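You operate a simulated robot arm through the tools that you are given. There is no shell and no other tool. Be economical: measure what you need, move in short steps, check, and stop when the job is done.

The job below is to be done with a simulated two-armed robot. You get a single attempt, and the scene is never put back.

## Task
Top up the pump's oil to between the two upper lines, then restart it.
Fine: stop it and wait for 45 C or less before the filler slide opens; steady the can while pumping; slide shut before the start.

The check looks at the end state, three seconds after you hand in, the way a careful person would. Anything else that was tipped, shoved, dropped, spilled or broken makes it a failure.

## Robot
Two 7-joint arms with two-finger parallel grippers on one trunk, on a base that drives. Base frame: it is fixed to the floor where the robot stands at the start and does not move with it; the origin is under the middle of the robot, x ahead of it, y to its left, z up. Lengths are in mm, angles in rad, forces in N, time in s.
The left shoulder is at the start at [70, 163, 1095], the right one opposite. With the tool pointing down near the work surface each hand reaches from about 380 to 880 mm from the robot's upright axis, wherever it stands, measured 20 degrees to its own side. Places, roughly: filler slide [400, 300, 900]; heat display [700, -100, 1300]; pump start key [600, 100, 1200]; pump stop key [600, 0, 1200]; thumb pad [300, 400, 900]. Payload 3.43 kg a hand.
The tool frame of a hand sits at the grasp point between the pads (the TCP): z along the fingers, y along the line on which they close. The tips reach 34 mm beyond it. Largest opening 128 mm; finger width 24, thickness 12; the body of the gripper, 48 by 130 mm, starts 96 mm behind the TCP.
Orientation is told as [roll, pitch, yaw] about the base's x, y, z axes, in that order, counted from this pose: with the fingers straight down and closing along the base's y, the tool's x points along the base's -x, its y along +y and its z along -z.

## Interface
- The arms move only by the tool step_arm. It takes "left_plan", "right_plan" or both (then of equal length, played together; a hand with none holds still); each is a list that holds one entry, the list of rows, each a list of 7 numbers: the finger opening in mm, from 0 to 128, then the shift along the tool's x, y, z in mm, then the turn, a rotation vector about the tool's x, y, z in rad. In form: [[[gripper, dx, dy, dz, rx, ry, rz], ...]]. A call has 1 to 20 rows; each row shifts and turns the commanded pose from where the row before left it, along the tool's axes as they then stand. Rows are played at 5 a second. More than 50 mm and 0.15 rad between two rows, or a gripper value outside its range, and nothing of the call is played. A pose out of reach is approached as far as the arm can. The call stops where the force on the tool passes 50 N (or 10 N more than at its start, if that is more) or the arm is blocked; 0.2 s more then pass. Each finger travels about 153 mm/s and halts on what it meets, pressing with about 36 N; the grip force reading is that of the motor and also rises with nothing between the fingers. The clock runs only during rows and for 0.2 s after the last one: add rows that do not move to give the fingers time. The reply holds the time, the measured pose of the TCP, the force on the tool along the base axes, the opening and the grip force, in the units named above and with some noise, with the torque about the TCP (base axes, N m) and any sound that the robot's microphone picked up.
- Cameras (640 x 400 px; columns grow to the right, rows downward): "scene" is now at [133.2, 40.7, 1349.2]; the picture's right is [0.43, -0.90, 0.00], its down [-0.29, -0.14, -0.95] and it looks along [0.86, 0.40, -0.32] (base axes); focal length 214 px, centre (320, 200). "left" rides on the left gripper at [76, 11, -160] in its tool frame; the picture's right is [-0.15, 0.99, 0.00], its down [-0.88, -0.13, -0.46] and it looks along [-0.45, -0.07, 0.89] (tool axes); focal length 234 px, centre (320, 200). "right" rides on the right gripper at [76, -11, -160] in its tool frame; the picture's right is [0.15, 0.99, 0.00], its down [-0.88, 0.13, -0.46] and it looks along [-0.45, 0.07, 0.89] (tool axes); focal length 234 px, centre (320, 200). There is no depth. A picture from a camera that has moved, and an enlarged one, comes with that camera's place and axes in the base frame and with its lens.
- grab_frame(camera): a new picture of that camera. No time passes.
- slide_trunk(by): slides the trunk up (or, below 0, down) by that many mm; the arms and the scene camera ride with it, the base frame stays. It gives what a move gives, with no picture.
- drive_base(legs): drives the robot by 1 to 6 legs, each [ahead, left, turn to the left] in mm, mm and rad, along the robot's own axes; the way and the turn of a leg run together, so that a leg with both is an arc; at most 1500 mm and 3.142 rad a leg. The arms and the cameras ride along, it lands a little off, and it stops where it bumps. It gives what a move gives.
- pan_tilt(pan, tilt): turns the head with the scene camera to pan (to the left, within 1.501 rad either way) and tilt (down, from -0.506 to 1.204), counted from straight ahead of the robot. It gives what a move gives.
- enlarge(camera, box): a new picture of the part [left, top, right, bottom] of that camera's present view, enlarged. No time passes.
- close_job(): hands the job in; it is judged then, once.

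Work in short steps. Places have to be worked out from the pictures, the camera data and where the tool is seen: move nearer, look again, correct. Check each grasp and each placing, and mend what went wrong. You have 120 turns and 100 pictures in all, those below and enlarged ones among them. Open the grippers and draw the arms clear of the work before you hand the job in, unless the task says otherwise; then end with one line.

The tools are called as name(argument=value, ...) on one line, values as JSON. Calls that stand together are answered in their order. step_arm: Moves the arms, as the interface text tells. Its arguments: {"type":"object","properties":{"left_plan":{"type":"array"},"right_plan":{"type":"array"}},"required":[]} The other tools are called the same way: slide_trunk (by) slides the trunk up or down; drive_base (legs) drives the base; pan_tilt (pan, tilt) turns the head that bears the scene camera; grab_frame (camera) takes a picture; enlarge (camera, box) takes an enlarged picture of a part of a camera's view; close_job () hands the job in.

At the start:

```text
time_s: 0.0
left_position: [382.5, 354.8, 1390.1]
left_ee_rot: [-0.001, 0.001, 0.002]
left_wrist_force: [0.4, 0.1, 0.2]
left_moment: [-0.01, 0.01, -0.02]
left_gripper_width: 128.0
left_grip_force: 0.0
right_position: [362.0, 2.6, 1381.8]
right_ee_rot: [0.0, 0.002, 0.001]
right_wrist_force: [0.0, 0.2, 0.4]
right_moment: [-0.01, 0.0, 0.0]
right_gripper_width: 127.9
right_grip_force: 0.1
trunk travel left (down, up): [-575.0, 365.0]
robot x, y, heading: [-4.4, 0.1, 0.002]
head pan, tilt: [0.44, 0.323]
```

scene: 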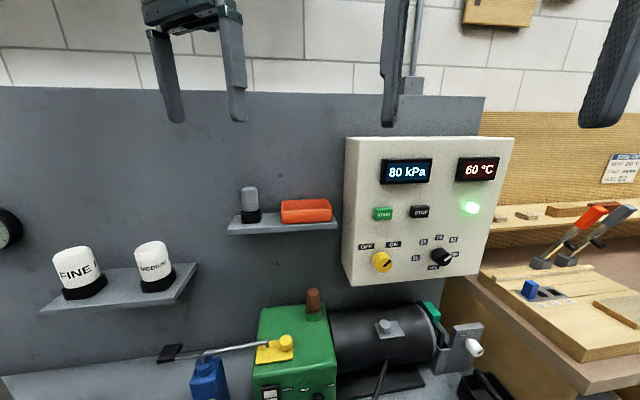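
right: 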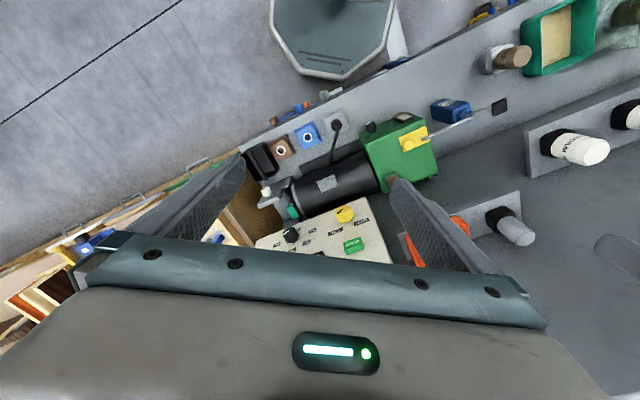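
left: 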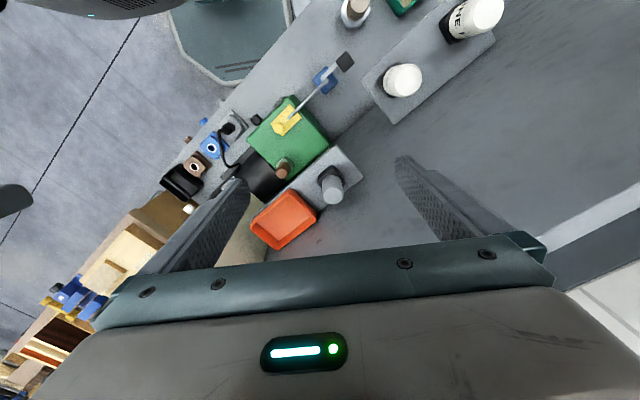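

The panel shows 80 kPa and 60 °C with the pump running; the pump is green, with a yellow slide and a blue oil can by it. I tilt the head down to see the bench.

pan_tilt(pan=0.5, tilt=0.75)

grab_frame(camera="scene")

enlarge(camera="scene", box=[140, 130, 400, 292])

```text
time_s: 0.9
left_position: [382.7, 353.5, 1391.8]
left_ee_rot: [0.001, -0.001, 0.001]
left_wrist_force: [0.2, 0.3, 0.0]
left_moment: [0.03, 0.01, 0.03]
left_gripper_width: 127.9
left_grip_force: 0.1
right_position: [361.8, 3.9, 1382.3]
right_ee_rot: [-0.001, 0.001, 0.0]
right_wrist_force: [1.2, 0.2, 0.4]
right_moment: [-0.03, -0.04, 0.01]
right_gripper_width: 127.9
right_grip_force: 0.1
trunk travel left (down, up): [-575.0, 365.0]
robot x, y, heading: [-1.1, 1.6, 0.003]
head pan, tilt: [0.499, 0.75]
```

```text
96 pictures are left
camera scene: at [121.6, 40.7, 1311.1], right [0.48, -0.88, 0.0], down [-0.6, -0.33, -0.73], along [0.64, 0.35, -0.68], focal length 214 px, centre (320, 200)
```

scene: 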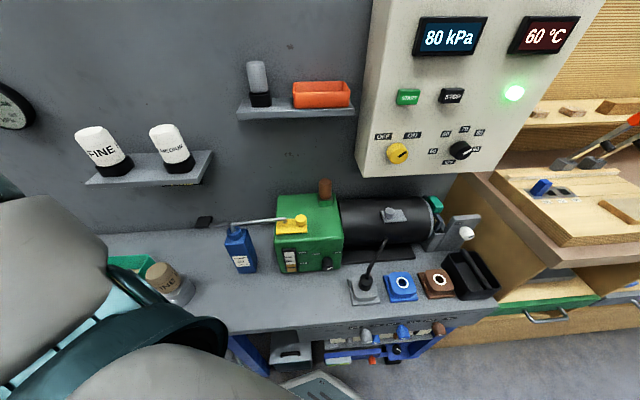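

```text
2.46 times, centred on (270, 211) of scene
camera zoom: at [121.6, 40.7, 1311.1], right [0.48, -0.88, 0.0], down [-0.6, -0.33, -0.73], along [0.64, 0.35, -0.68], focal length 528 px, centre (443, 173)
```

zoom: 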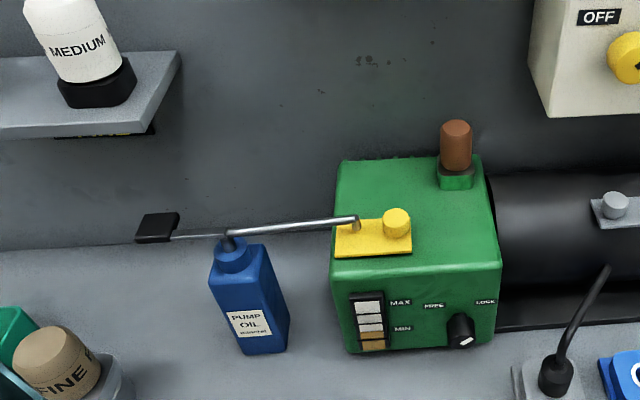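

The bench wall is turned about 0.49 rad. Triangulating gives start ≈ (549, 95, 1188) and stop ≈ (584, 29, 1190). I bring the right hand, closed, forward and turn it to face the panel.

step_arm(right_plan=[[[0, -25, 0, 25, 0, 0, -0.1225], [0, -25, 0, 25, 0, 0, -0.1225], [0, -25, 0, 25, 0, 0, -0.1225], [0, -25, 0, 25, 0, 0, -0.1225], [0, 0, 0, 0, 0, -0.1428, 0], [0, 0, 0, 0, 0, -0.1428, 0], [0, 0, 0, 0, 0, -0.1428, 0], [0, 0, 0, 0, 0, -0.1428, 0], [0, 0, 0, 0, 0, -0.1428, 0], [0, 0, 0, 0, 0, -0.1428, 0], [0, 0, 0, 0, 0, -0.1428, 0], [0, 0, 0, 0, 0, -0.1428, 0], [0, 0, 0, 0, 0, -0.1428, 0], [0, 0, 0, 0, 0, -0.1428, 0], [0, 0, 0, 0, 0, -0.1428, 0]]])

grab_frame(camera="right")

grab_frame(camera="scene")

```text
time_s: 4.1
left_position: [383.4, 354.4, 1391.1]
left_ee_rot: [0.001, 0.0, 0.002]
left_wrist_force: [1.0, -0.4, -0.7]
left_moment: [-0.01, 0.04, 0.02]
left_gripper_width: 128.1
left_grip_force: 0.0
right_position: [466.9, 26.6, 1290.2]
right_ee_rot: [1.236, -1.572, -0.745]
right_wrist_force: [-0.1, -0.4, -0.4]
right_moment: [0.01, 0.02, 0.0]
right_gripper_width: 0.0
right_grip_force: 32.6
right hand out of reach, approached as far as the arm can: row 15
trunk travel left (down, up): [-575.0, 365.0]
robot x, y, heading: [0.7, -1.0, -0.002]
head pan, tilt: [0.499, 0.75]
```

```text
94 pictures are left
camera right: at [330.2, -58.2, 1213.7], right [-0.47, 0.87, -0.15], down [-0.46, -0.1, 0.88], along [0.75, 0.48, 0.45], focal length 234 px, centre (320, 200)
```

right: 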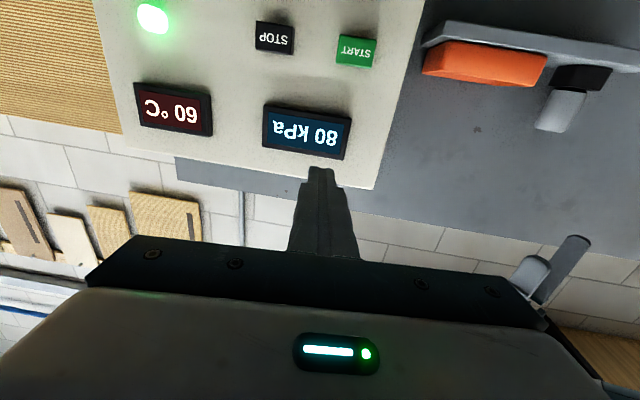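

```text
93 pictures are left
camera scene: at [122.4, 41.0, 1311.0], right [0.48, -0.88, 0.0], down [-0.6, -0.33, -0.73], along [0.64, 0.35, -0.68], focal length 214 px, centre (320, 200)
```

scene: 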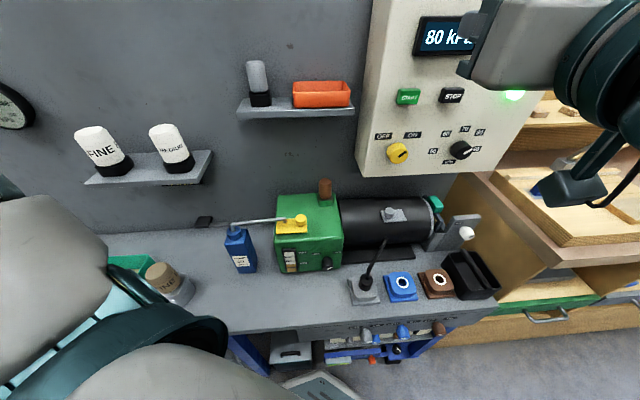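

The hand now faces the panel with tool z = (0.88, 0.47, 0). Refined places are stop ≈ (594, 29, 1185) and start ≈ (552, 95, 1184). I line up in front of stop, 30 to 50 mm off.

step_arm(right_plan=[[[0, 35, -20, 0, 0, 0, 0], [0, 35, -19, 0, 0, 0, 0], [0, 35, -19, 0, 0, 0, 0], [0, 0, 0, 25, 0, 0, 0], [0, 0, 0, 0, 0, 0, 0]]])

grab_frame(camera="scene")

grab_frame(camera="right")

```text
time_s: 5.3
left_position: [381.8, 353.4, 1392.0]
left_ee_rot: [0.001, -0.001, 0.0]
left_wrist_force: [-0.5, -0.4, -0.2]
left_moment: [0.04, -0.01, -0.02]
left_gripper_width: 128.1
left_grip_force: 0.0
right_position: [558.2, 16.6, 1213.1]
right_ee_rot: [2.413, -1.571, -1.921]
right_wrist_force: [-0.4, -0.6, 1.1]
right_moment: [0.0, 0.0, -0.01]
right_gripper_width: 0.1
right_grip_force: 33.0
right hand out of reach, approached as far as the arm can: row 1, 2, 3
trunk travel left (down, up): [-575.0, 365.0]
robot x, y, heading: [-0.8, -3.2, -0.002]
head pan, tilt: [0.499, 0.75]
```

```text
92 pictures are left
camera scene: at [121.0, 40.3, 1311.1], right [0.48, -0.88, 0.0], down [-0.6, -0.33, -0.73], along [0.64, 0.35, -0.68], focal length 214 px, centre (320, 200)
```

scene: 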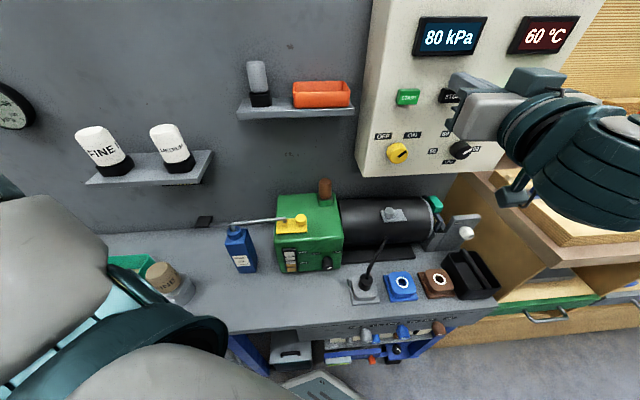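

```text
91 pictures are left
camera right: at [421.8, -69.4, 1136.8], right [-0.47, 0.87, -0.15], down [-0.46, -0.1, 0.88], along [0.75, 0.48, 0.45], focal length 234 px, centre (320, 200)
```

right: 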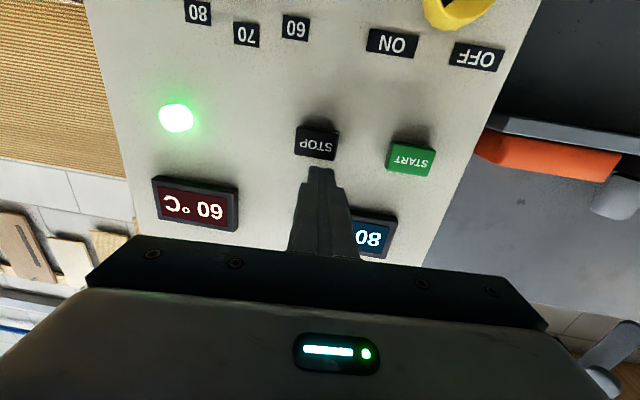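

The tip is about 8 mm off the panel, 28 mm above the stop key and 6 mm aside. I back off, lower, and then press in gently.

step_arm(right_plan=[[[0, 0, -6, -10, 0, 0, 0], [0, 28, 0, 0, 0, 0, 0], [0, 0, 0, 0, 0, 0, 0], [0, 0, 0, 8, 0, 0, 0], [0, 0, 0, 4, 0, 0, 0], [0, 0, 0, 4, 0, 0, 0], [0, 0, 0, 3, 0, 0, 0], [0, 0, 0, 3, 0, 0, 0], [0, 0, 0, 0, 0, 0, 0]]])

grab_frame(camera="right")

```text
time_s: 7.3
left_position: [381.1, 351.5, 1391.4]
left_ee_rot: [-0.001, -0.002, 0.001]
left_wrist_force: [0.1, 0.4, -0.3]
left_moment: [0.02, -0.01, 0.01]
left_gripper_width: 128.1
left_grip_force: 0.1
right_position: [568.0, 13.1, 1187.3]
right_ee_rot: [-0.099, -1.57, 0.591]
right_wrist_force: [-15.2, -6.8, -6.8]
right_moment: [-0.14, 0.18, 0.21]
right_gripper_width: 0.0
right_grip_force: 32.9
trunk travel left (down, up): [-575.0, 365.0]
robot x, y, heading: [-0.1, -3.3, -0.001]
head pan, tilt: [0.499, 0.75]
heard: click
```

```text
90 pictures are left
camera right: at [432.1, -72.0, 1111.0], right [-0.47, 0.87, -0.15], down [-0.46, -0.1, 0.88], along [0.75, 0.48, 0.45], focal length 234 px, centre (320, 200)
```

right: 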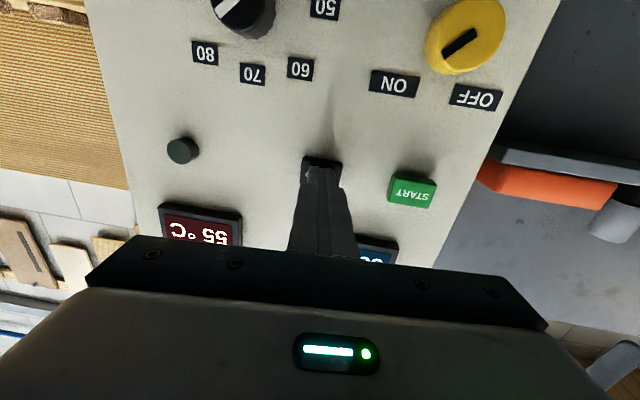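

It clicked, the lamp is out and the heat reads 55 °C. I withdraw and, while it cools, bring the left hand over for a closer look at the pump and can.

step_arm(right_plan=[[[0, 0, 0, -30, 0, 0, 0], [0, 0, 0, -30, 0, 0, 0], [0, 0, 0, 0, 0, 0, 0]]])

enlarge(camera="scene", box=[190, 170, 350, 270])

enlarge(camera="left", box=[160, 40, 384, 180])

```text
time_s: 8.1
left_position: [382.3, 355.3, 1390.6]
left_ee_rot: [0.0, 0.0, 0.002]
left_wrist_force: [0.9, -0.9, 0.4]
left_moment: [0.0, 0.02, 0.0]
left_gripper_width: 127.8
left_grip_force: 0.0
right_position: [545.0, 0.5, 1195.9]
right_ee_rot: [0.332, -1.568, 0.156]
right_wrist_force: [-0.4, -0.4, 0.1]
right_moment: [0.01, 0.02, 0.02]
right_gripper_width: 0.1
right_grip_force: 33.5
right hand out of reach, approached as far as the arm can: row 2
trunk travel left (down, up): [-575.0, 365.0]
robot x, y, heading: [-0.2, 0.8, -0.002]
head pan, tilt: [0.499, 0.75]
```

```text
4.00 times, centred on (270, 220) of scene
camera zoom: at [122.2, 40.8, 1311.0], right [0.48, -0.88, 0.0], down [-0.6, -0.33, -0.73], along [0.64, 0.35, -0.68], focal length 858 px, centre (520, 120)
```

zoom: 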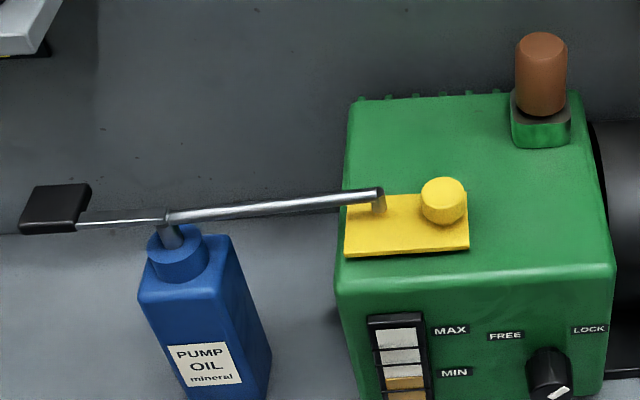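

```text
2.86 times, centred on (272, 110) of left
camera zoom: at [306.2, 365.9, 1551.2], right [0.15, 0.99, 0.0], down [0.88, -0.13, 0.46], along [0.45, -0.07, -0.89], focal length 669 px, centre (457, 457)
```

zoom: 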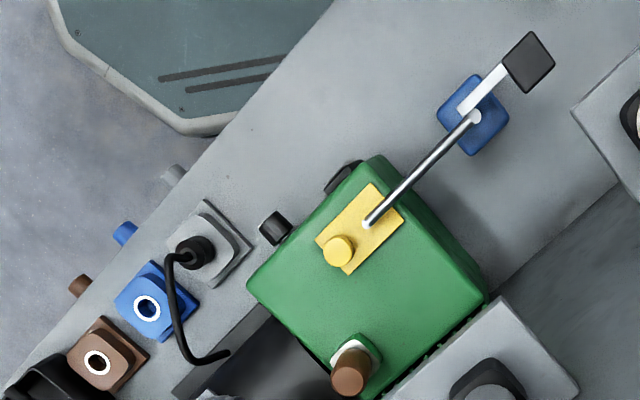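

Triangulated: slide knob (396, 243, 932), spout tip (378, 276, ~930), can stem (308, 378), pad (277, 427, ~933), can body about 45 mm square and in line with the wall. I check the gauge, the FREE/LOCK knob and the display.

enlarge(camera="scene", box=[265, 230, 361, 290])

enlarge(camera="scene", box=[360, 0, 600, 180])

```text
6.67 times, centred on (313, 260) of scene
camera zoom: at [122.2, 40.8, 1311.0], right [0.48, -0.88, 0.0], down [-0.6, -0.33, -0.73], along [0.64, 0.35, -0.68], focal length 1430 px, centre (367, -200)
```

zoom: 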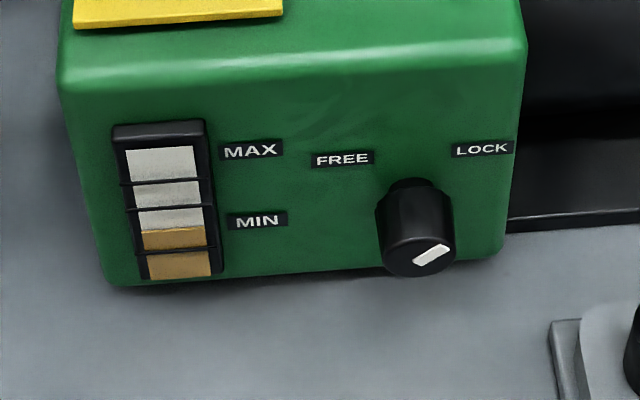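

```text
2.22 times, centred on (480, 90) of scene
camera zoom: at [122.2, 40.8, 1311.0], right [0.48, -0.88, 0.0], down [-0.6, -0.33, -0.73], along [0.64, 0.35, -0.68], focal length 477 px, centre (-36, 444)
```

zoom: 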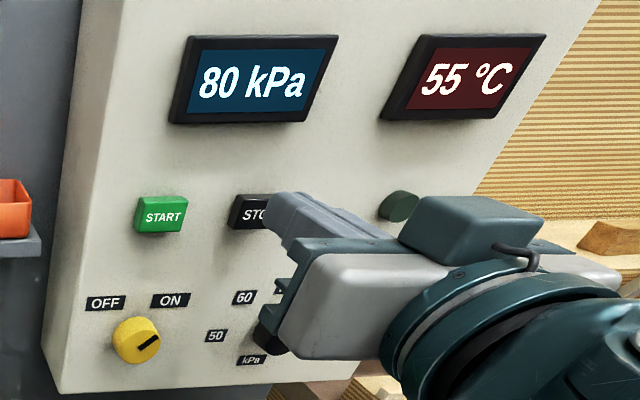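

The lock knob points to LOCK, the oil is between the middle and bottom lines, and the heat is 55 °C. To work square to the bench with both hands, I back the base off and turn it to face the wall.

drive_base(legs=[[-193, 44, 0], [0, 0, 0.49]])

pan_tilt(pan=0.0, tilt=0.6)

grab_frame(camera="scene")

```text
time_s: 11.1
left_position: [-21.4, 537.0, 1389.7]
left_ee_rot: [-0.001, -0.001, 0.494]
left_wrist_force: [-0.4, 0.8, 0.1]
left_moment: [-0.01, -0.01, 0.03]
left_gripper_width: 128.0
left_grip_force: 0.0
right_position: [287.3, 301.4, 1197.1]
right_ee_rot: [0.13, -1.571, 0.855]
right_wrist_force: [-0.3, 0.2, -1.0]
right_moment: [-0.01, 0.02, -0.02]
right_gripper_width: 0.0
right_grip_force: 33.4
trunk travel left (down, up): [-575.0, 365.0]
robot x, y, heading: [-192.6, 43.4, 0.493]
head pan, tilt: [0.499, 0.75]
```

```text
time_s: 12.0
left_position: [-22.5, 537.2, 1390.8]
left_ee_rot: [0.0, 0.001, 0.495]
left_wrist_force: [-0.7, -0.8, 0.2]
left_moment: [0.03, 0.0, 0.02]
left_gripper_width: 128.0
left_grip_force: 0.1
right_position: [287.3, 302.4, 1197.6]
right_ee_rot: [0.253, -1.57, 0.729]
right_wrist_force: [0.4, 0.4, 0.4]
right_moment: [0.02, -0.03, 0.0]
right_gripper_width: 0.0
right_grip_force: 33.1
trunk travel left (down, up): [-575.0, 365.0]
robot x, y, heading: [-192.7, 41.4, 0.496]
head pan, tilt: [0.0, 0.6]
```

```text
85 pictures are left
camera scene: at [-70.2, 110.9, 1323.9], right [0.47, -0.88, 0.0], down [-0.5, -0.27, -0.82], along [0.73, 0.39, -0.57], focal length 214 px, centre (320, 200)
```

scene: 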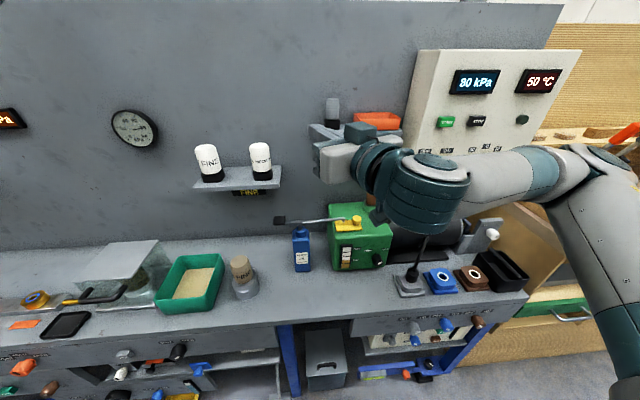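

50 °C now and falling. I withdraw the right hand a bit to the right and turn it back to fingers-down, well above the pump.

step_arm(right_plan=[[[0, 0, -34, -25, 0, 0, 0], [0, 0, -34, -25, 0, 0.1, 0], [0, 0, -34, -10, 0, 0.14, 0], [0, 0, 0, 0, 0, 0.14, 0], [0, 0, 0, 0, 0, 0.14, 0], [0, 0, 0, 0, 0, 0.14, 0], [0, 0, 0, 0, 0, 0.14, 0], [0, 0, 0, 0, 0, 0.14, 0], [0, 0, 0, 0, 0, 0.14, 0], [0, 0, 0, 0, 0, 0.14, 0], [0, 0, 0, 0, 0, 0.14, 0], [0, 0, 0, 0, 0, 0.14, 0], [0, 0, 0, 0, 0, 0.07, 0], [36, 0, 0, 0, 0, 0, 0]]])

grab_frame(camera="right")

grab_frame(camera="scene")

```text
time_s: 15.0
left_position: [-21.4, 536.1, 1390.7]
left_ee_rot: [0.002, 0.0, 0.493]
left_wrist_force: [0.0, -0.2, 0.4]
left_moment: [0.01, -0.01, 0.01]
left_gripper_width: 127.8
left_grip_force: 0.2
right_position: [352.9, 209.8, 1204.4]
right_ee_rot: [0.001, -0.001, 0.981]
right_wrist_force: [1.1, -0.1, -0.5]
right_moment: [0.01, 0.0, -0.02]
right_gripper_width: 36.0
right_grip_force: 0.1
right hand out of reach, approached as far as the arm can: row 1
trunk travel left (down, up): [-575.0, 365.0]
robot x, y, heading: [-190.7, 44.2, 0.493]
head pan, tilt: [0.0, 0.6]
```

```text
84 pictures are left
camera right: at [320.6, 139.8, 1365.2], right [-0.9, 0.43, 0.0], down [0.38, 0.81, 0.46], along [0.19, 0.41, -0.89], focal length 234 px, centre (320, 200)
```

right: 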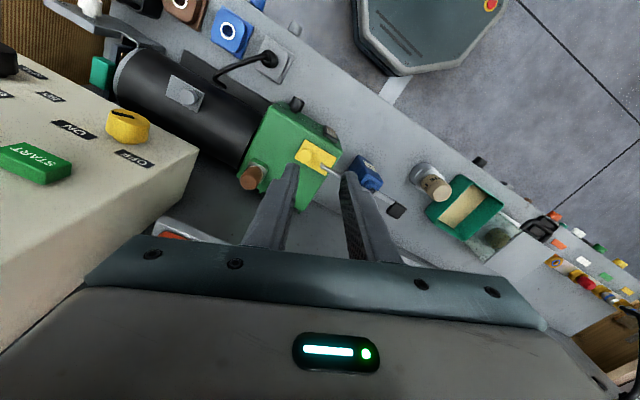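

```text
83 pictures are left
camera scene: at [-70.0, 110.7, 1323.9], right [0.47, -0.88, 0.0], down [-0.5, -0.27, -0.82], along [0.73, 0.39, -0.57], focal length 214 px, centre (320, 200)
```

scene: 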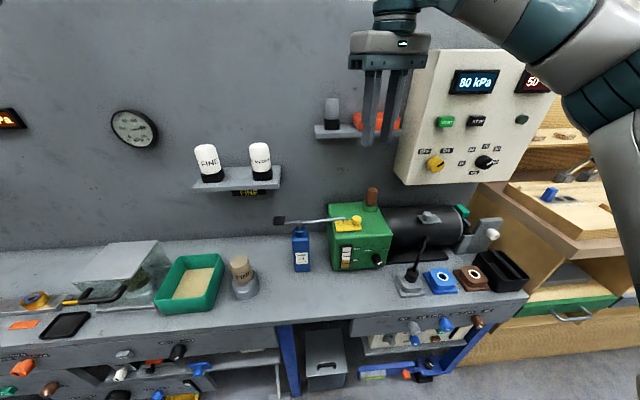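

The hand points down but is yawed 0.98, so I turn it back to 0.493 and move above the slide knob to TCP z ≈ 1060. Then I look closely.

step_arm(right_plan=[[[36, 0, 0, 0, 0, 0, 0.122], [36, 0, 0, 0, 0, 0, 0.122], [36, 0, 0, 0, 0, 0, 0.122], [36, 0, 0, 0, 0, 0, 0.122], [36, -26, 4, 0, 0, 0, 0], [36, -27, 4, 0, 0, 0, 0], [36, 0, 0, 48, 0, 0, 0], [36, 0, 0, 48, 0, 0, 0], [36, 0, 0, 48, 0, 0, 0], [36, 0, 0, 0, 0, 0, 0]]])

grab_frame(camera="right")

enlarge(camera="scene", box=[260, 130, 420, 290])

```text
time_s: 17.2
left_position: [-22.0, 536.7, 1390.8]
left_ee_rot: [0.0, -0.003, 0.495]
left_wrist_force: [-0.1, -0.7, 0.3]
left_moment: [0.05, 0.0, -0.01]
left_gripper_width: 128.1
left_grip_force: 0.1
right_position: [395.9, 239.9, 1060.7]
right_ee_rot: [0.0, -0.001, 0.495]
right_wrist_force: [-0.5, 0.5, 0.6]
right_moment: [-0.02, -0.03, 0.01]
right_gripper_width: 36.2
right_grip_force: 0.0
trunk travel left (down, up): [-575.0, 365.0]
robot x, y, heading: [-189.7, 43.4, 0.496]
head pan, tilt: [0.0, 0.6]
```

```text
82 pictures are left
camera right: at [333.2, 194.0, 1220.2], right [-0.6, 0.8, 0.0], down [0.71, 0.53, 0.46], along [0.37, 0.27, -0.89], focal length 234 px, centre (320, 200)
```

right: 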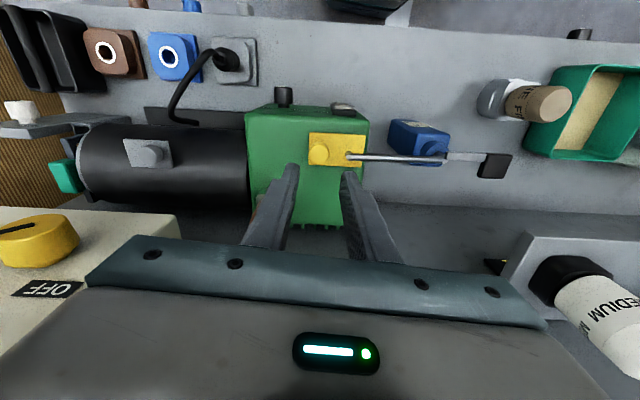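

```text
2.50 times, centred on (340, 210) of scene
camera zoom: at [-70.8, 110.8, 1324.0], right [0.47, -0.88, 0.0], down [-0.5, -0.27, -0.83], along [0.73, 0.39, -0.56], focal length 536 px, centre (270, 175)
```

zoom: 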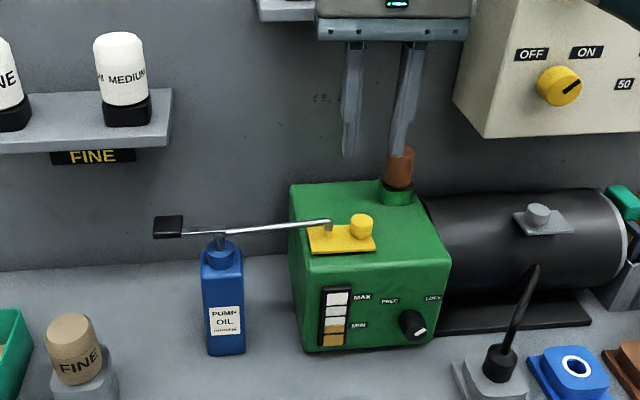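

The knob is about 6 mm ahead of the TCP and laterally centred. I check the temperature before going down.

enlarge(camera="scene", box=[420, 50, 580, 150])

step_arm(right_plan=[[[36, -6, -1, 0, 0, 0, 0], [36, 0, 0, 30, 0, 0, 0], [36, 0, 0, 30, 0, 0, 0], [36, 0, 0, 15, 0, 0, 0], [36, 0, 0, 0, 0, 0, 0]]])

enlarge(camera="right", box=[200, 60, 440, 210])

enlarge(camera="scene", box=[300, 140, 428, 220])

```text
4.00 times, centred on (500, 100) of scene
camera zoom: at [-70.8, 110.8, 1324.0], right [0.47, -0.88, 0.0], down [-0.5, -0.27, -0.83], along [0.73, 0.39, -0.56], focal length 858 px, centre (-400, 600)
```

zoom: 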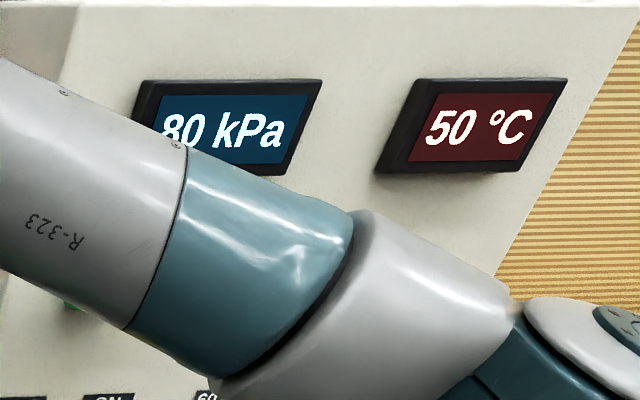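

```text
time_s: 18.4
left_position: [-21.6, 538.3, 1391.1]
left_ee_rot: [-0.001, 0.0, 0.494]
left_wrist_force: [0.0, -0.1, 0.2]
left_moment: [-0.02, 0.01, -0.01]
left_gripper_width: 127.9
left_grip_force: 0.0
right_position: [400.5, 242.8, 986.0]
right_ee_rot: [-0.001, 0.0, 0.496]
right_wrist_force: [0.6, 0.3, 0.1]
right_moment: [-0.03, -0.01, 0.0]
right_gripper_width: 35.8
right_grip_force: 0.0
trunk travel left (down, up): [-575.0, 365.0]
robot x, y, heading: [-194.8, 41.0, 0.496]
head pan, tilt: [0.0, 0.6]
```

```text
2.67 times, centred on (320, 135) of right
camera zoom: at [339.2, 196.0, 1145.4], right [-0.6, 0.8, 0.0], down [0.71, 0.53, 0.46], along [0.37, 0.27, -0.89], focal length 624 px, centre (320, 373)
```

zoom: 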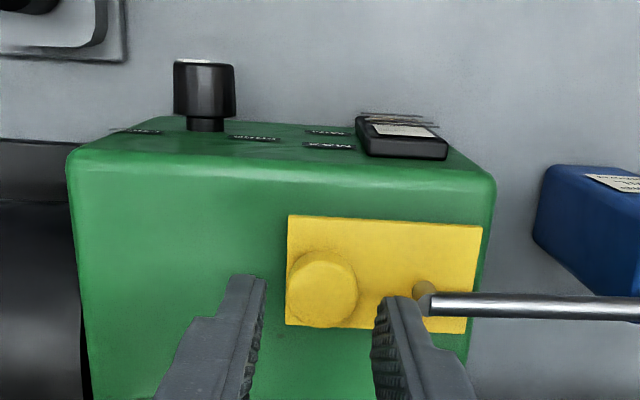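

```text
5.00 times, centred on (364, 180) of scene
camera zoom: at [-70.3, 110.9, 1323.9], right [0.47, -0.88, 0.0], down [-0.5, -0.27, -0.82], along [0.73, 0.39, -0.57], focal length 1072 px, centre (100, 300)
```

zoom: 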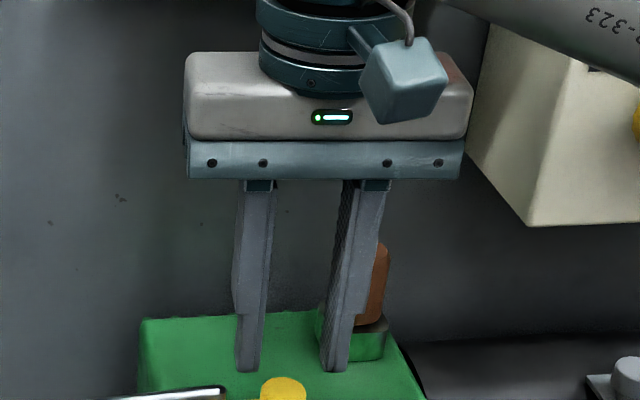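

The fingers straddle the knob (about 27 mm across) evenly, with some 4 mm to spare from the spout. I lower to TCP z ≈ 956 and idle while it cools.

step_arm(right_plan=[[[36, 0, 0, 15, 0, 0, 0], [36, 0, 0, 10, 0, 0, 0], [36, 0, 0, 5, 0, 0, 0], [36, 0, 0, 0, 0, 0, 0], [36, 0, 0, 0, 0, 0, 0], [36, 0, 0, 0, 0, 0, 0], [36, 0, 0, 0, 0, 0, 0], [36, 0, 0, 0, 0, 0, 0], [36, 0, 0, 0, 0, 0, 0], [36, 0, 0, 0, 0, 0, 0], [36, 0, 0, 0, 0, 0, 0], [36, 0, 0, 0, 0, 0, 0], [36, 0, 0, 0, 0, 0, 0], [36, 0, 0, 0, 0, 0, 0], [36, 0, 0, 0, 0, 0, 0]]])

enlarge(camera="right", box=[200, 60, 440, 210])

enlarge(camera="scene", box=[260, 50, 580, 250])

```text
time_s: 21.6
left_position: [-21.7, 538.5, 1392.2]
left_ee_rot: [-0.001, 0.0, 0.495]
left_wrist_force: [0.7, -0.4, -0.1]
left_moment: [-0.02, 0.03, -0.04]
left_gripper_width: 127.9
left_grip_force: 0.1
right_position: [402.5, 241.8, 955.5]
right_ee_rot: [0.0, 0.0, 0.495]
right_wrist_force: [-0.1, 0.0, 0.3]
right_moment: [0.0, -0.02, 0.03]
right_gripper_width: 36.0
right_grip_force: 0.0
trunk travel left (down, up): [-575.0, 365.0]
robot x, y, heading: [-190.0, 43.1, 0.499]
head pan, tilt: [0.0, 0.6]
```

```text
2.67 times, centred on (320, 135) of right
camera zoom: at [340.5, 197.1, 1115.6], right [-0.6, 0.8, 0.0], down [0.71, 0.53, 0.46], along [0.36, 0.27, -0.89], focal length 624 px, centre (320, 373)
```

zoom: 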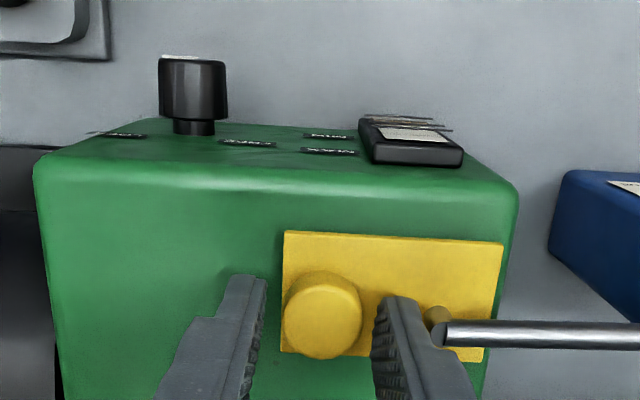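

```text
2.00 times, centred on (420, 150) of scene
camera zoom: at [-70.2, 110.9, 1323.9], right [0.47, -0.88, 0.0], down [-0.5, -0.27, -0.82], along [0.73, 0.39, -0.57], focal length 429 px, centre (120, 300)
```

zoom: 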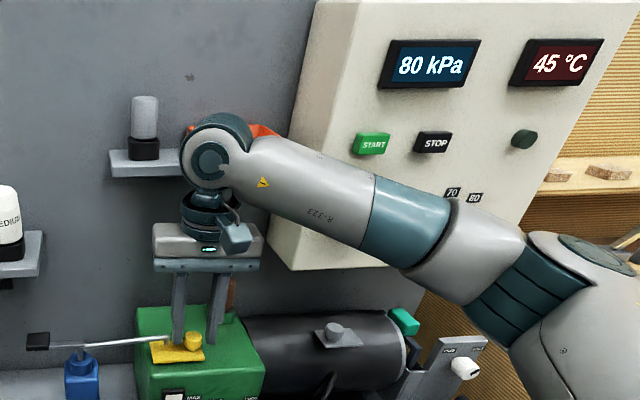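

It reads 45 °C and the display moves in 5° steps. I idle a little longer for margin.

step_arm(right_plan=[[[36, 0, 0, 0, 0, 0, 0], [36, 0, 0, 0, 0, 0, 0], [36, 0, 0, 0, 0, 0, 0], [36, 0, 0, 0, 0, 0, 0], [36, 0, 0, 0, 0, 0, 0], [36, 0, 0, 0, 0, 0, 0], [36, 0, 0, 0, 0, 0, 0], [36, 0, 0, 0, 0, 0, 0], [36, 0, 0, 0, 0, 0, 0], [36, 0, 0, 0, 0, 0, 0], [36, 0, 0, 0, 0, 0, 0], [36, 0, 0, 0, 0, 0, 0], [36, 0, 0, 0, 0, 0, 0], [36, 0, 0, 0, 0, 0, 0], [36, 0, 0, 0, 0, 0, 0], [36, 0, 0, 0, 0, 0, 0], [36, 0, 0, 0, 0, 0, 0], [36, 0, 0, 0, 0, 0, 0], [36, 0, 0, 0, 0, 0, 0], [36, 0, 0, 0, 0, 0, 0]]])

enlarge(camera="scene", box=[260, 50, 580, 250])

```text
time_s: 25.8
left_position: [-22.1, 537.2, 1390.6]
left_ee_rot: [-0.002, 0.0, 0.494]
left_wrist_force: [-0.4, 0.5, -0.9]
left_moment: [0.01, 0.0, -0.01]
left_gripper_width: 128.1
left_grip_force: 0.0
right_position: [401.9, 242.9, 956.3]
right_ee_rot: [0.001, -0.001, 0.497]
right_wrist_force: [0.3, -0.4, 0.1]
right_moment: [0.0, 0.0, 0.01]
right_gripper_width: 35.8
right_grip_force: 0.0
trunk travel left (down, up): [-575.0, 365.0]
robot x, y, heading: [-188.3, 44.3, 0.49]
head pan, tilt: [0.0, 0.6]
```

```text
2.00 times, centred on (420, 150) of scene
camera zoom: at [-70.2, 110.9, 1323.9], right [0.47, -0.88, 0.0], down [-0.5, -0.27, -0.82], along [0.73, 0.39, -0.57], focal length 429 px, centre (120, 300)
```

zoom: 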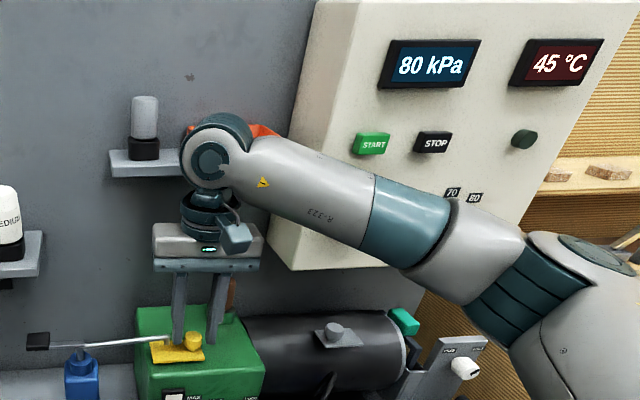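

Still 45 °C. While it cools further I bring the left hand, closed and tilted forward, to a waiting spot in front of and above the pad.

step_arm(left_plan=[[[0, -14, -30, 30, 0, 0, 0], [0, -14, -30, 35, 0, 0, 0], [0, -14, -30, 35, 0, 0, 0], [0, -14, -30, 35, 0, 0, 0], [0, -14, -30, 35, 0, 0, 0], [0, -14, -30, 35, 0, 0, 0], [0, -7, -30, 35, 0, 0, 0], [0, -7, -28, 35, 0, 0, 0], [0, 0, 0, 0, 0, -0.15, 0], [0, 0, 0, 0, 0, -0.15, 0], [0, 0, 0, 0, 0, -0.15, 0], [0, 0, 0, 0, 0, -0.15, 0], [0, 0, 0, 0, 0, 0, 0]]])

grab_frame(camera="scene")

grab_frame(camera="left")

```text
time_s: 28.6
left_position: [172.2, 384.7, 1123.4]
left_ee_rot: [-0.002, -0.601, 0.495]
left_wrist_force: [0.7, 0.8, -0.5]
left_moment: [0.0, 0.01, 0.02]
left_gripper_width: 0.0
left_grip_force: 32.3
left hand out of reach, approached as far as the arm can: row 8
right_position: [402.9, 244.0, 956.2]
right_ee_rot: [-0.002, 0.001, 0.497]
right_wrist_force: [-0.3, 0.0, -0.4]
right_moment: [0.0, 0.05, 0.03]
right_gripper_width: 36.1
right_grip_force: 0.1
trunk travel left (down, up): [-575.0, 365.0]
robot x, y, heading: [-191.2, 47.5, 0.495]
head pan, tilt: [0.0, 0.6]
```

```text
74 pictures are left
camera scene: at [-69.4, 111.5, 1323.8], right [0.47, -0.88, 0.0], down [-0.5, -0.27, -0.82], along [0.73, 0.39, -0.57], focal length 214 px, centre (320, 200)
```

scene: 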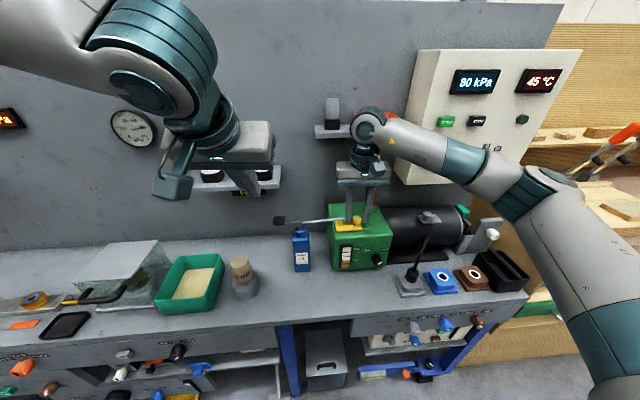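

```text
73 pictures are left
camera left: at [30.5, 322.8, 1212.9], right [-0.36, 0.93, 0.08], down [0.47, 0.11, 0.87], along [0.8, 0.36, -0.48], focal length 234 px, centre (320, 200)
```

left: 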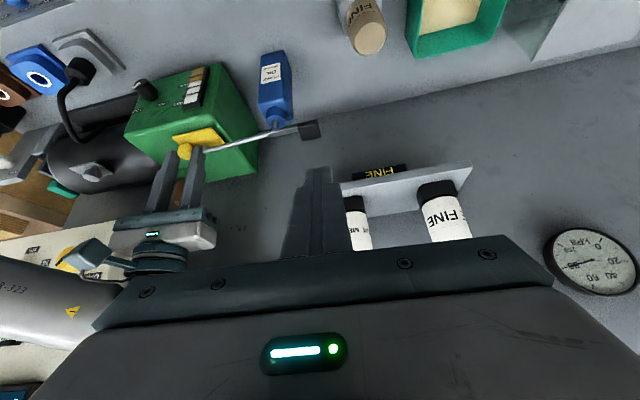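

Still 45 °C shown. I grip the knob without moving it and let a couple more seconds pass, then read the display again.

step_arm(right_plan=[[[20, 0, 0, 0, 0, 0, 0], [20, 0, 0, 0, 0, 0, 0], [20, 0, 0, 0, 0, 0, 0], [20, 0, 0, 0, 0, 0, 0], [20, 0, 0, 0, 0, 0, 0], [20, 0, 0, 0, 0, 0, 0], [20, 0, 0, 0, 0, 0, 0], [20, 0, 0, 0, 0, 0, 0], [20, 0, 0, 0, 0, 0, 0], [20, 0, 0, 0, 0, 0, 0], [20, 0, 0, 0, 0, 0, 0], [20, 0, 0, 0, 0, 0, 0], [20, 0, 0, 0, 0, 0, 0], [20, 0, 0, 0, 0, 0, 0], [20, 0, 0, 0, 0, 0, 0]]])

enlarge(camera="scene", box=[260, 50, 580, 250])

enlarge(camera="right", box=[200, 60, 440, 210])

```text
time_s: 31.8
left_position: [170.5, 384.9, 1123.2]
left_ee_rot: [0.0, -0.601, 0.495]
left_wrist_force: [0.5, -0.2, -0.6]
left_moment: [-0.01, 0.0, 0.01]
left_gripper_width: 0.0
left_grip_force: 33.2
right_position: [402.2, 243.3, 953.8]
right_ee_rot: [0.0, 0.001, 0.497]
right_wrist_force: [2.4, 1.2, -1.0]
right_moment: [-0.22, -0.19, -0.13]
right_gripper_width: 24.4
right_grip_force: 45.2
trunk travel left (down, up): [-575.0, 365.0]
robot x, y, heading: [-188.1, 45.6, 0.497]
head pan, tilt: [0.0, 0.6]
```

```text
2.00 times, centred on (420, 150) of scene
camera zoom: at [-69.8, 111.2, 1323.9], right [0.47, -0.88, 0.0], down [-0.5, -0.27, -0.82], along [0.73, 0.39, -0.57], focal length 429 px, centre (120, 300)
```

zoom: 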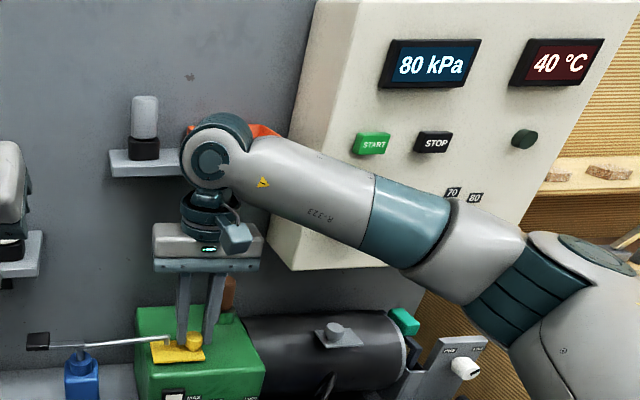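

```text
2.67 times, centred on (320, 135) of right
camera zoom: at [340.9, 197.3, 1115.4], right [-0.6, 0.8, 0.0], down [0.71, 0.53, 0.46], along [0.36, 0.27, -0.89], focal length 624 px, centre (320, 373)
```

zoom: 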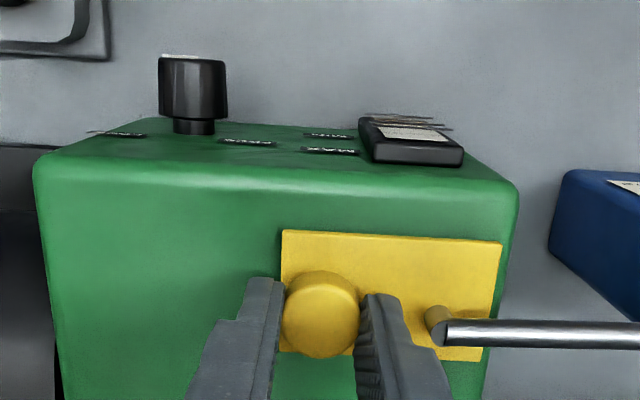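

40 °C now and the knob is held (24 mm). I try sliding it to the right in small steps and watch the force.

step_arm(right_plan=[[[20, 0, -3, 0, 0, 0, 0], [20, 0, -3, 0, 0, 0, 0], [20, 0, -3, 0, 0, 0, 0], [20, 0, 0, 0, 0, 0, 0]]])

enlarge(camera="right", box=[200, 60, 440, 210])

```text
time_s: 32.8
left_position: [172.3, 385.6, 1122.8]
left_ee_rot: [-0.001, -0.598, 0.495]
left_wrist_force: [0.3, -0.3, -0.2]
left_moment: [-0.02, 0.02, 0.02]
left_gripper_width: 0.0
left_grip_force: 33.0
right_position: [408.2, 237.4, 956.2]
right_ee_rot: [-0.001, 0.0, 0.496]
right_wrist_force: [4.6, 2.5, -5.8]
right_moment: [0.5, -0.33, -0.07]
right_gripper_width: 24.2
right_grip_force: 44.9
trunk travel left (down, up): [-575.0, 365.0]
robot x, y, heading: [-191.0, 42.2, 0.494]
head pan, tilt: [0.0, 0.6]
```

```text
2.67 times, centred on (320, 135) of right
camera zoom: at [345.8, 190.3, 1115.5], right [-0.6, 0.8, 0.0], down [0.71, 0.53, 0.45], along [0.36, 0.27, -0.89], focal length 624 px, centre (320, 373)
```

zoom: 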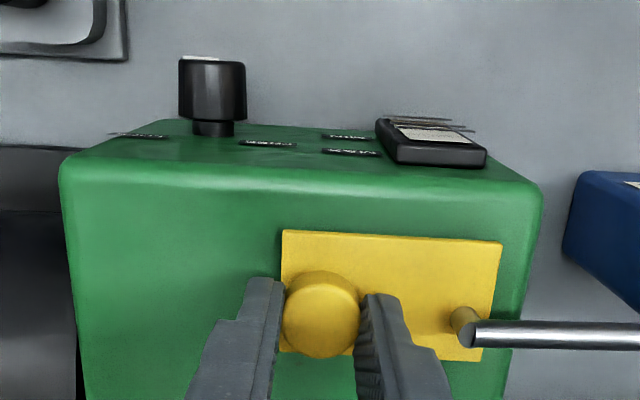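

The slide moves freely with little force, so the lock knob isn't tied to it. I keep sliding right until the hole under the spout shows.

step_arm(right_plan=[[[20, 0, -5, 0, 0, 0, 0], [20, 0, -5, 0, 0, 0, 0], [20, 0, -5, 0, 0, 0, 0], [20, 0, -5, 0, 0, 0, 0], [20, 0, -5, 0, 0, 0, 0], [20, 0, 0, 0, 0, 0, 0]]])

enlarge(camera="right", box=[200, 60, 440, 210])

```text
time_s: 34.2
left_position: [173.9, 385.8, 1122.9]
left_ee_rot: [-0.001, -0.596, 0.497]
left_wrist_force: [0.0, 0.6, -0.3]
left_moment: [0.0, -0.02, 0.0]
left_gripper_width: 0.0
left_grip_force: 33.4
right_position: [420.2, 216.3, 955.8]
right_ee_rot: [0.0, -0.002, 0.494]
right_wrist_force: [26.6, 17.9, 8.8]
right_moment: [0.27, -0.77, -0.13]
right_gripper_width: 24.4
right_grip_force: 44.5
trunk travel left (down, up): [-575.0, 365.0]
robot x, y, heading: [-189.9, 47.8, 0.496]
head pan, tilt: [0.0, 0.6]
```

```text
2.67 times, centred on (320, 135) of right
camera zoom: at [358.7, 169.3, 1115.3], right [-0.6, 0.8, 0.0], down [0.71, 0.53, 0.46], along [0.37, 0.27, -0.89], focal length 624 px, centre (320, 373)
```

zoom: 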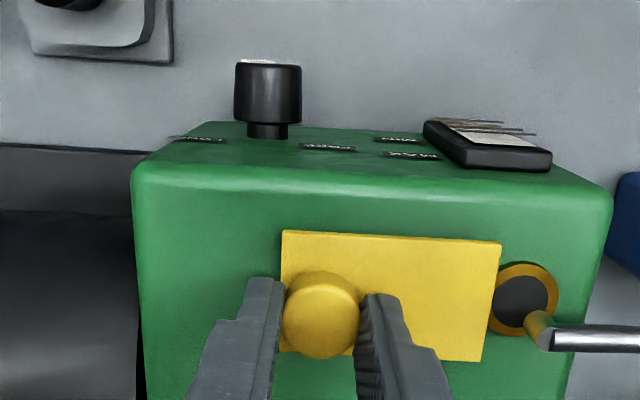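

The filler hole is nearly clear. I ease the sideways load (about 2 mm forward) and slide a further 8 mm.

step_arm(right_plan=[[[20, -2, 0, 0, 0, 0, 0], [20, 0, -4, 0, 0, 0, 0], [20, 0, -4, 0, 0, 0, 0], [20, 0, 0, 0, 0, 0, 0]]])

enlarge(camera="right", box=[200, 60, 440, 210])

```text
time_s: 35.2
left_position: [173.6, 386.9, 1122.4]
left_ee_rot: [0.001, -0.597, 0.497]
left_wrist_force: [-1.0, -0.1, 0.4]
left_moment: [0.01, 0.0, 0.03]
left_gripper_width: 0.0
left_grip_force: 33.5
right_position: [425.3, 209.5, 955.7]
right_ee_rot: [0.001, 0.0, 0.496]
right_wrist_force: [21.6, 13.2, 6.1]
right_moment: [0.77, -0.67, -0.06]
right_gripper_width: 24.6
right_grip_force: 44.9
trunk travel left (down, up): [-575.0, 365.0]
robot x, y, heading: [-191.7, 42.9, 0.491]
head pan, tilt: [0.0, 0.6]
```

```text
2.67 times, centred on (320, 135) of right
camera zoom: at [363.8, 162.4, 1115.5], right [-0.6, 0.8, 0.0], down [0.71, 0.53, 0.45], along [0.36, 0.27, -0.89], focal length 624 px, centre (320, 373)
```

zoom: 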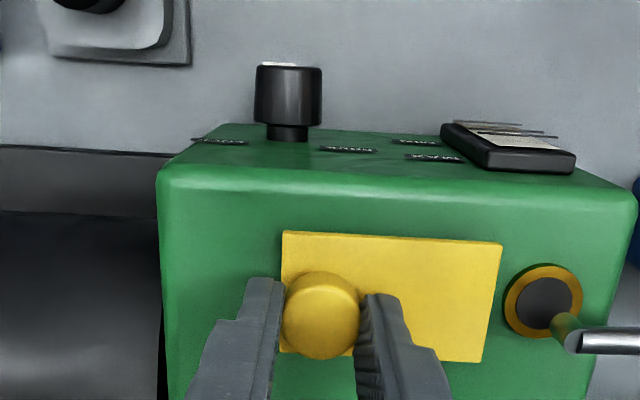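

The hole is fully open under the spout. I let go, raise the hand, draw it back toward the robot, tilt it 60° and bring it in front of the can.

step_arm(right_plan=[[[40, 0, 0, 0, 0, 0, 0], [40, 0, 0, 0, 0, 0, 0], [40, 0, 0, -30, 0, 0, 0], [40, 0, 0, -40, 0, 0, 0], [40, 0, 0, -45, 0, 0, 0], [60, 40, 0, 0, 0, 0, 0], [80, 45, 0, 0, 0, 0, 0], [90, 45, 0, 0, 0, 0, 0], [90, 0, 10, 0, 0, -0.15, 0], [90, 0, 10, 0, 0, -0.15, 0], [90, 0, 10, 0, 0, -0.15, 0], [90, 0, 10, 0, 0, -0.15, 0], [90, 0, 10, 0, 0, -0.15, 0], [90, 0, 10, 0, 0, -0.15, 0], [90, 0, 10, 0, 0, -0.15, 0], [90, 0, 0, 0, 0, 0, 0]]])

grab_frame(camera="scene")

grab_frame(camera="right")

```text
time_s: 38.6
left_position: [172.5, 384.5, 1123.2]
left_ee_rot: [0.001, -0.601, 0.494]
left_wrist_force: [0.2, -0.5, -0.5]
left_moment: [0.01, 0.01, 0.03]
left_gripper_width: 0.3
left_grip_force: 33.0
right_position: [287.4, 229.4, 1080.9]
right_ee_rot: [0.001, -1.05, 0.493]
right_wrist_force: [-0.4, -0.4, 0.7]
right_moment: [-0.02, 0.01, 0.03]
right_gripper_width: 90.0
right_grip_force: 0.0
right hand out of reach, approached as far as the arm can: row 14, 15
trunk travel left (down, up): [-575.0, 365.0]
robot x, y, heading: [-194.7, 40.8, 0.494]
head pan, tilt: [0.0, 0.6]
```

```text
67 pictures are left
camera scene: at [-69.8, 109.8, 1323.9], right [0.47, -0.88, 0.0], down [-0.5, -0.27, -0.82], along [0.73, 0.39, -0.57], focal length 214 px, centre (320, 200)
```

scene: 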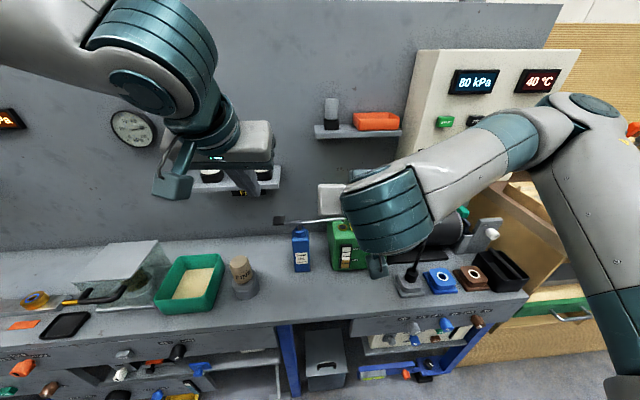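

```text
66 pictures are left
camera right: at [136.8, 136.5, 1095.3], right [-0.53, 0.84, -0.13], down [-0.02, 0.13, 0.99], along [0.84, 0.53, -0.05], focal length 234 px, centre (320, 200)
```

right: 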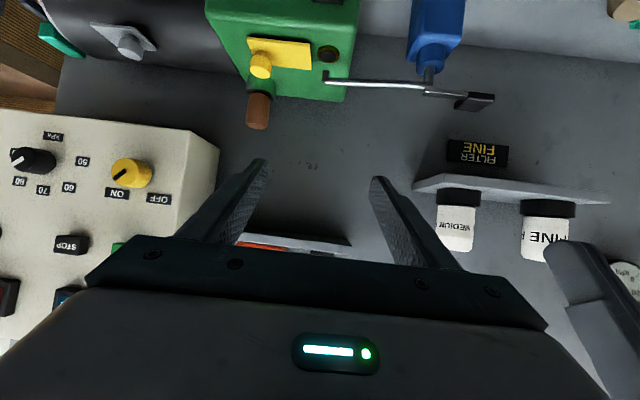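

The can stem re-measures at (307, 373), consistent. I move the right hand down and left to the pre-grasp point in front of the can.

step_arm(right_plan=[[[90, 31.4, 24, 16, 0, 0, 0], [90, 31.4, 24, 16, 0, 0, 0], [90, 31.4, 24, 16, 0, 0, 0], [90, 31.4, 24, 16, 0, 0, 0], [90, 31.4, 23, 16, 0, 0, 0], [90, 0, 0, 0, 0, 0, 0]]])

grab_frame(camera="scene")

grab_frame(camera="right")

```text
time_s: 40.0
left_position: [171.5, 384.6, 1123.7]
left_ee_rot: [0.0, -0.602, 0.495]
left_wrist_force: [-0.4, -1.2, 0.2]
left_moment: [0.02, -0.01, 0.0]
left_gripper_width: 0.0
left_grip_force: 33.0
right_position: [222.1, 332.6, 906.1]
right_ee_rot: [0.001, -1.052, 0.494]
right_wrist_force: [0.8, -0.5, -0.5]
right_moment: [-0.01, 0.01, -0.01]
right_gripper_width: 90.0
right_grip_force: 0.0
trunk travel left (down, up): [-575.0, 365.0]
robot x, y, heading: [-188.3, 43.2, 0.49]
head pan, tilt: [0.0, 0.6]
```

```text
65 pictures are left
camera scene: at [-69.9, 110.1, 1323.9], right [0.47, -0.88, 0.0], down [-0.5, -0.27, -0.82], along [0.73, 0.39, -0.57], focal length 214 px, centre (320, 200)
```

scene: 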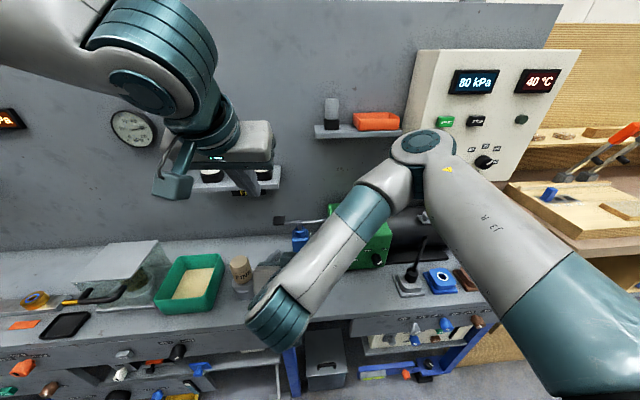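

```text
64 pictures are left
camera right: at [71.7, 238.1, 919.1], right [-0.53, 0.84, -0.13], down [-0.02, 0.13, 0.99], along [0.84, 0.53, -0.05], focal length 234 px, centre (320, 200)
```

right: 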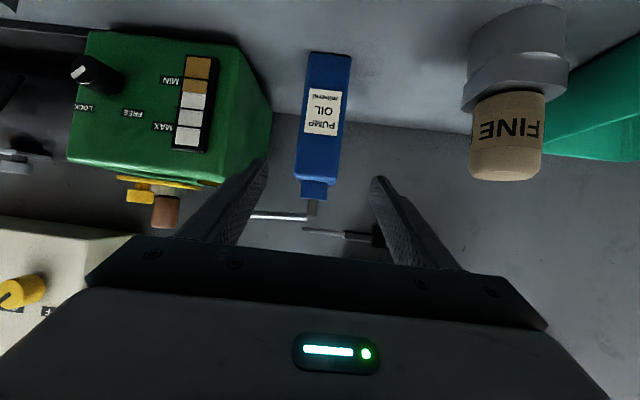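

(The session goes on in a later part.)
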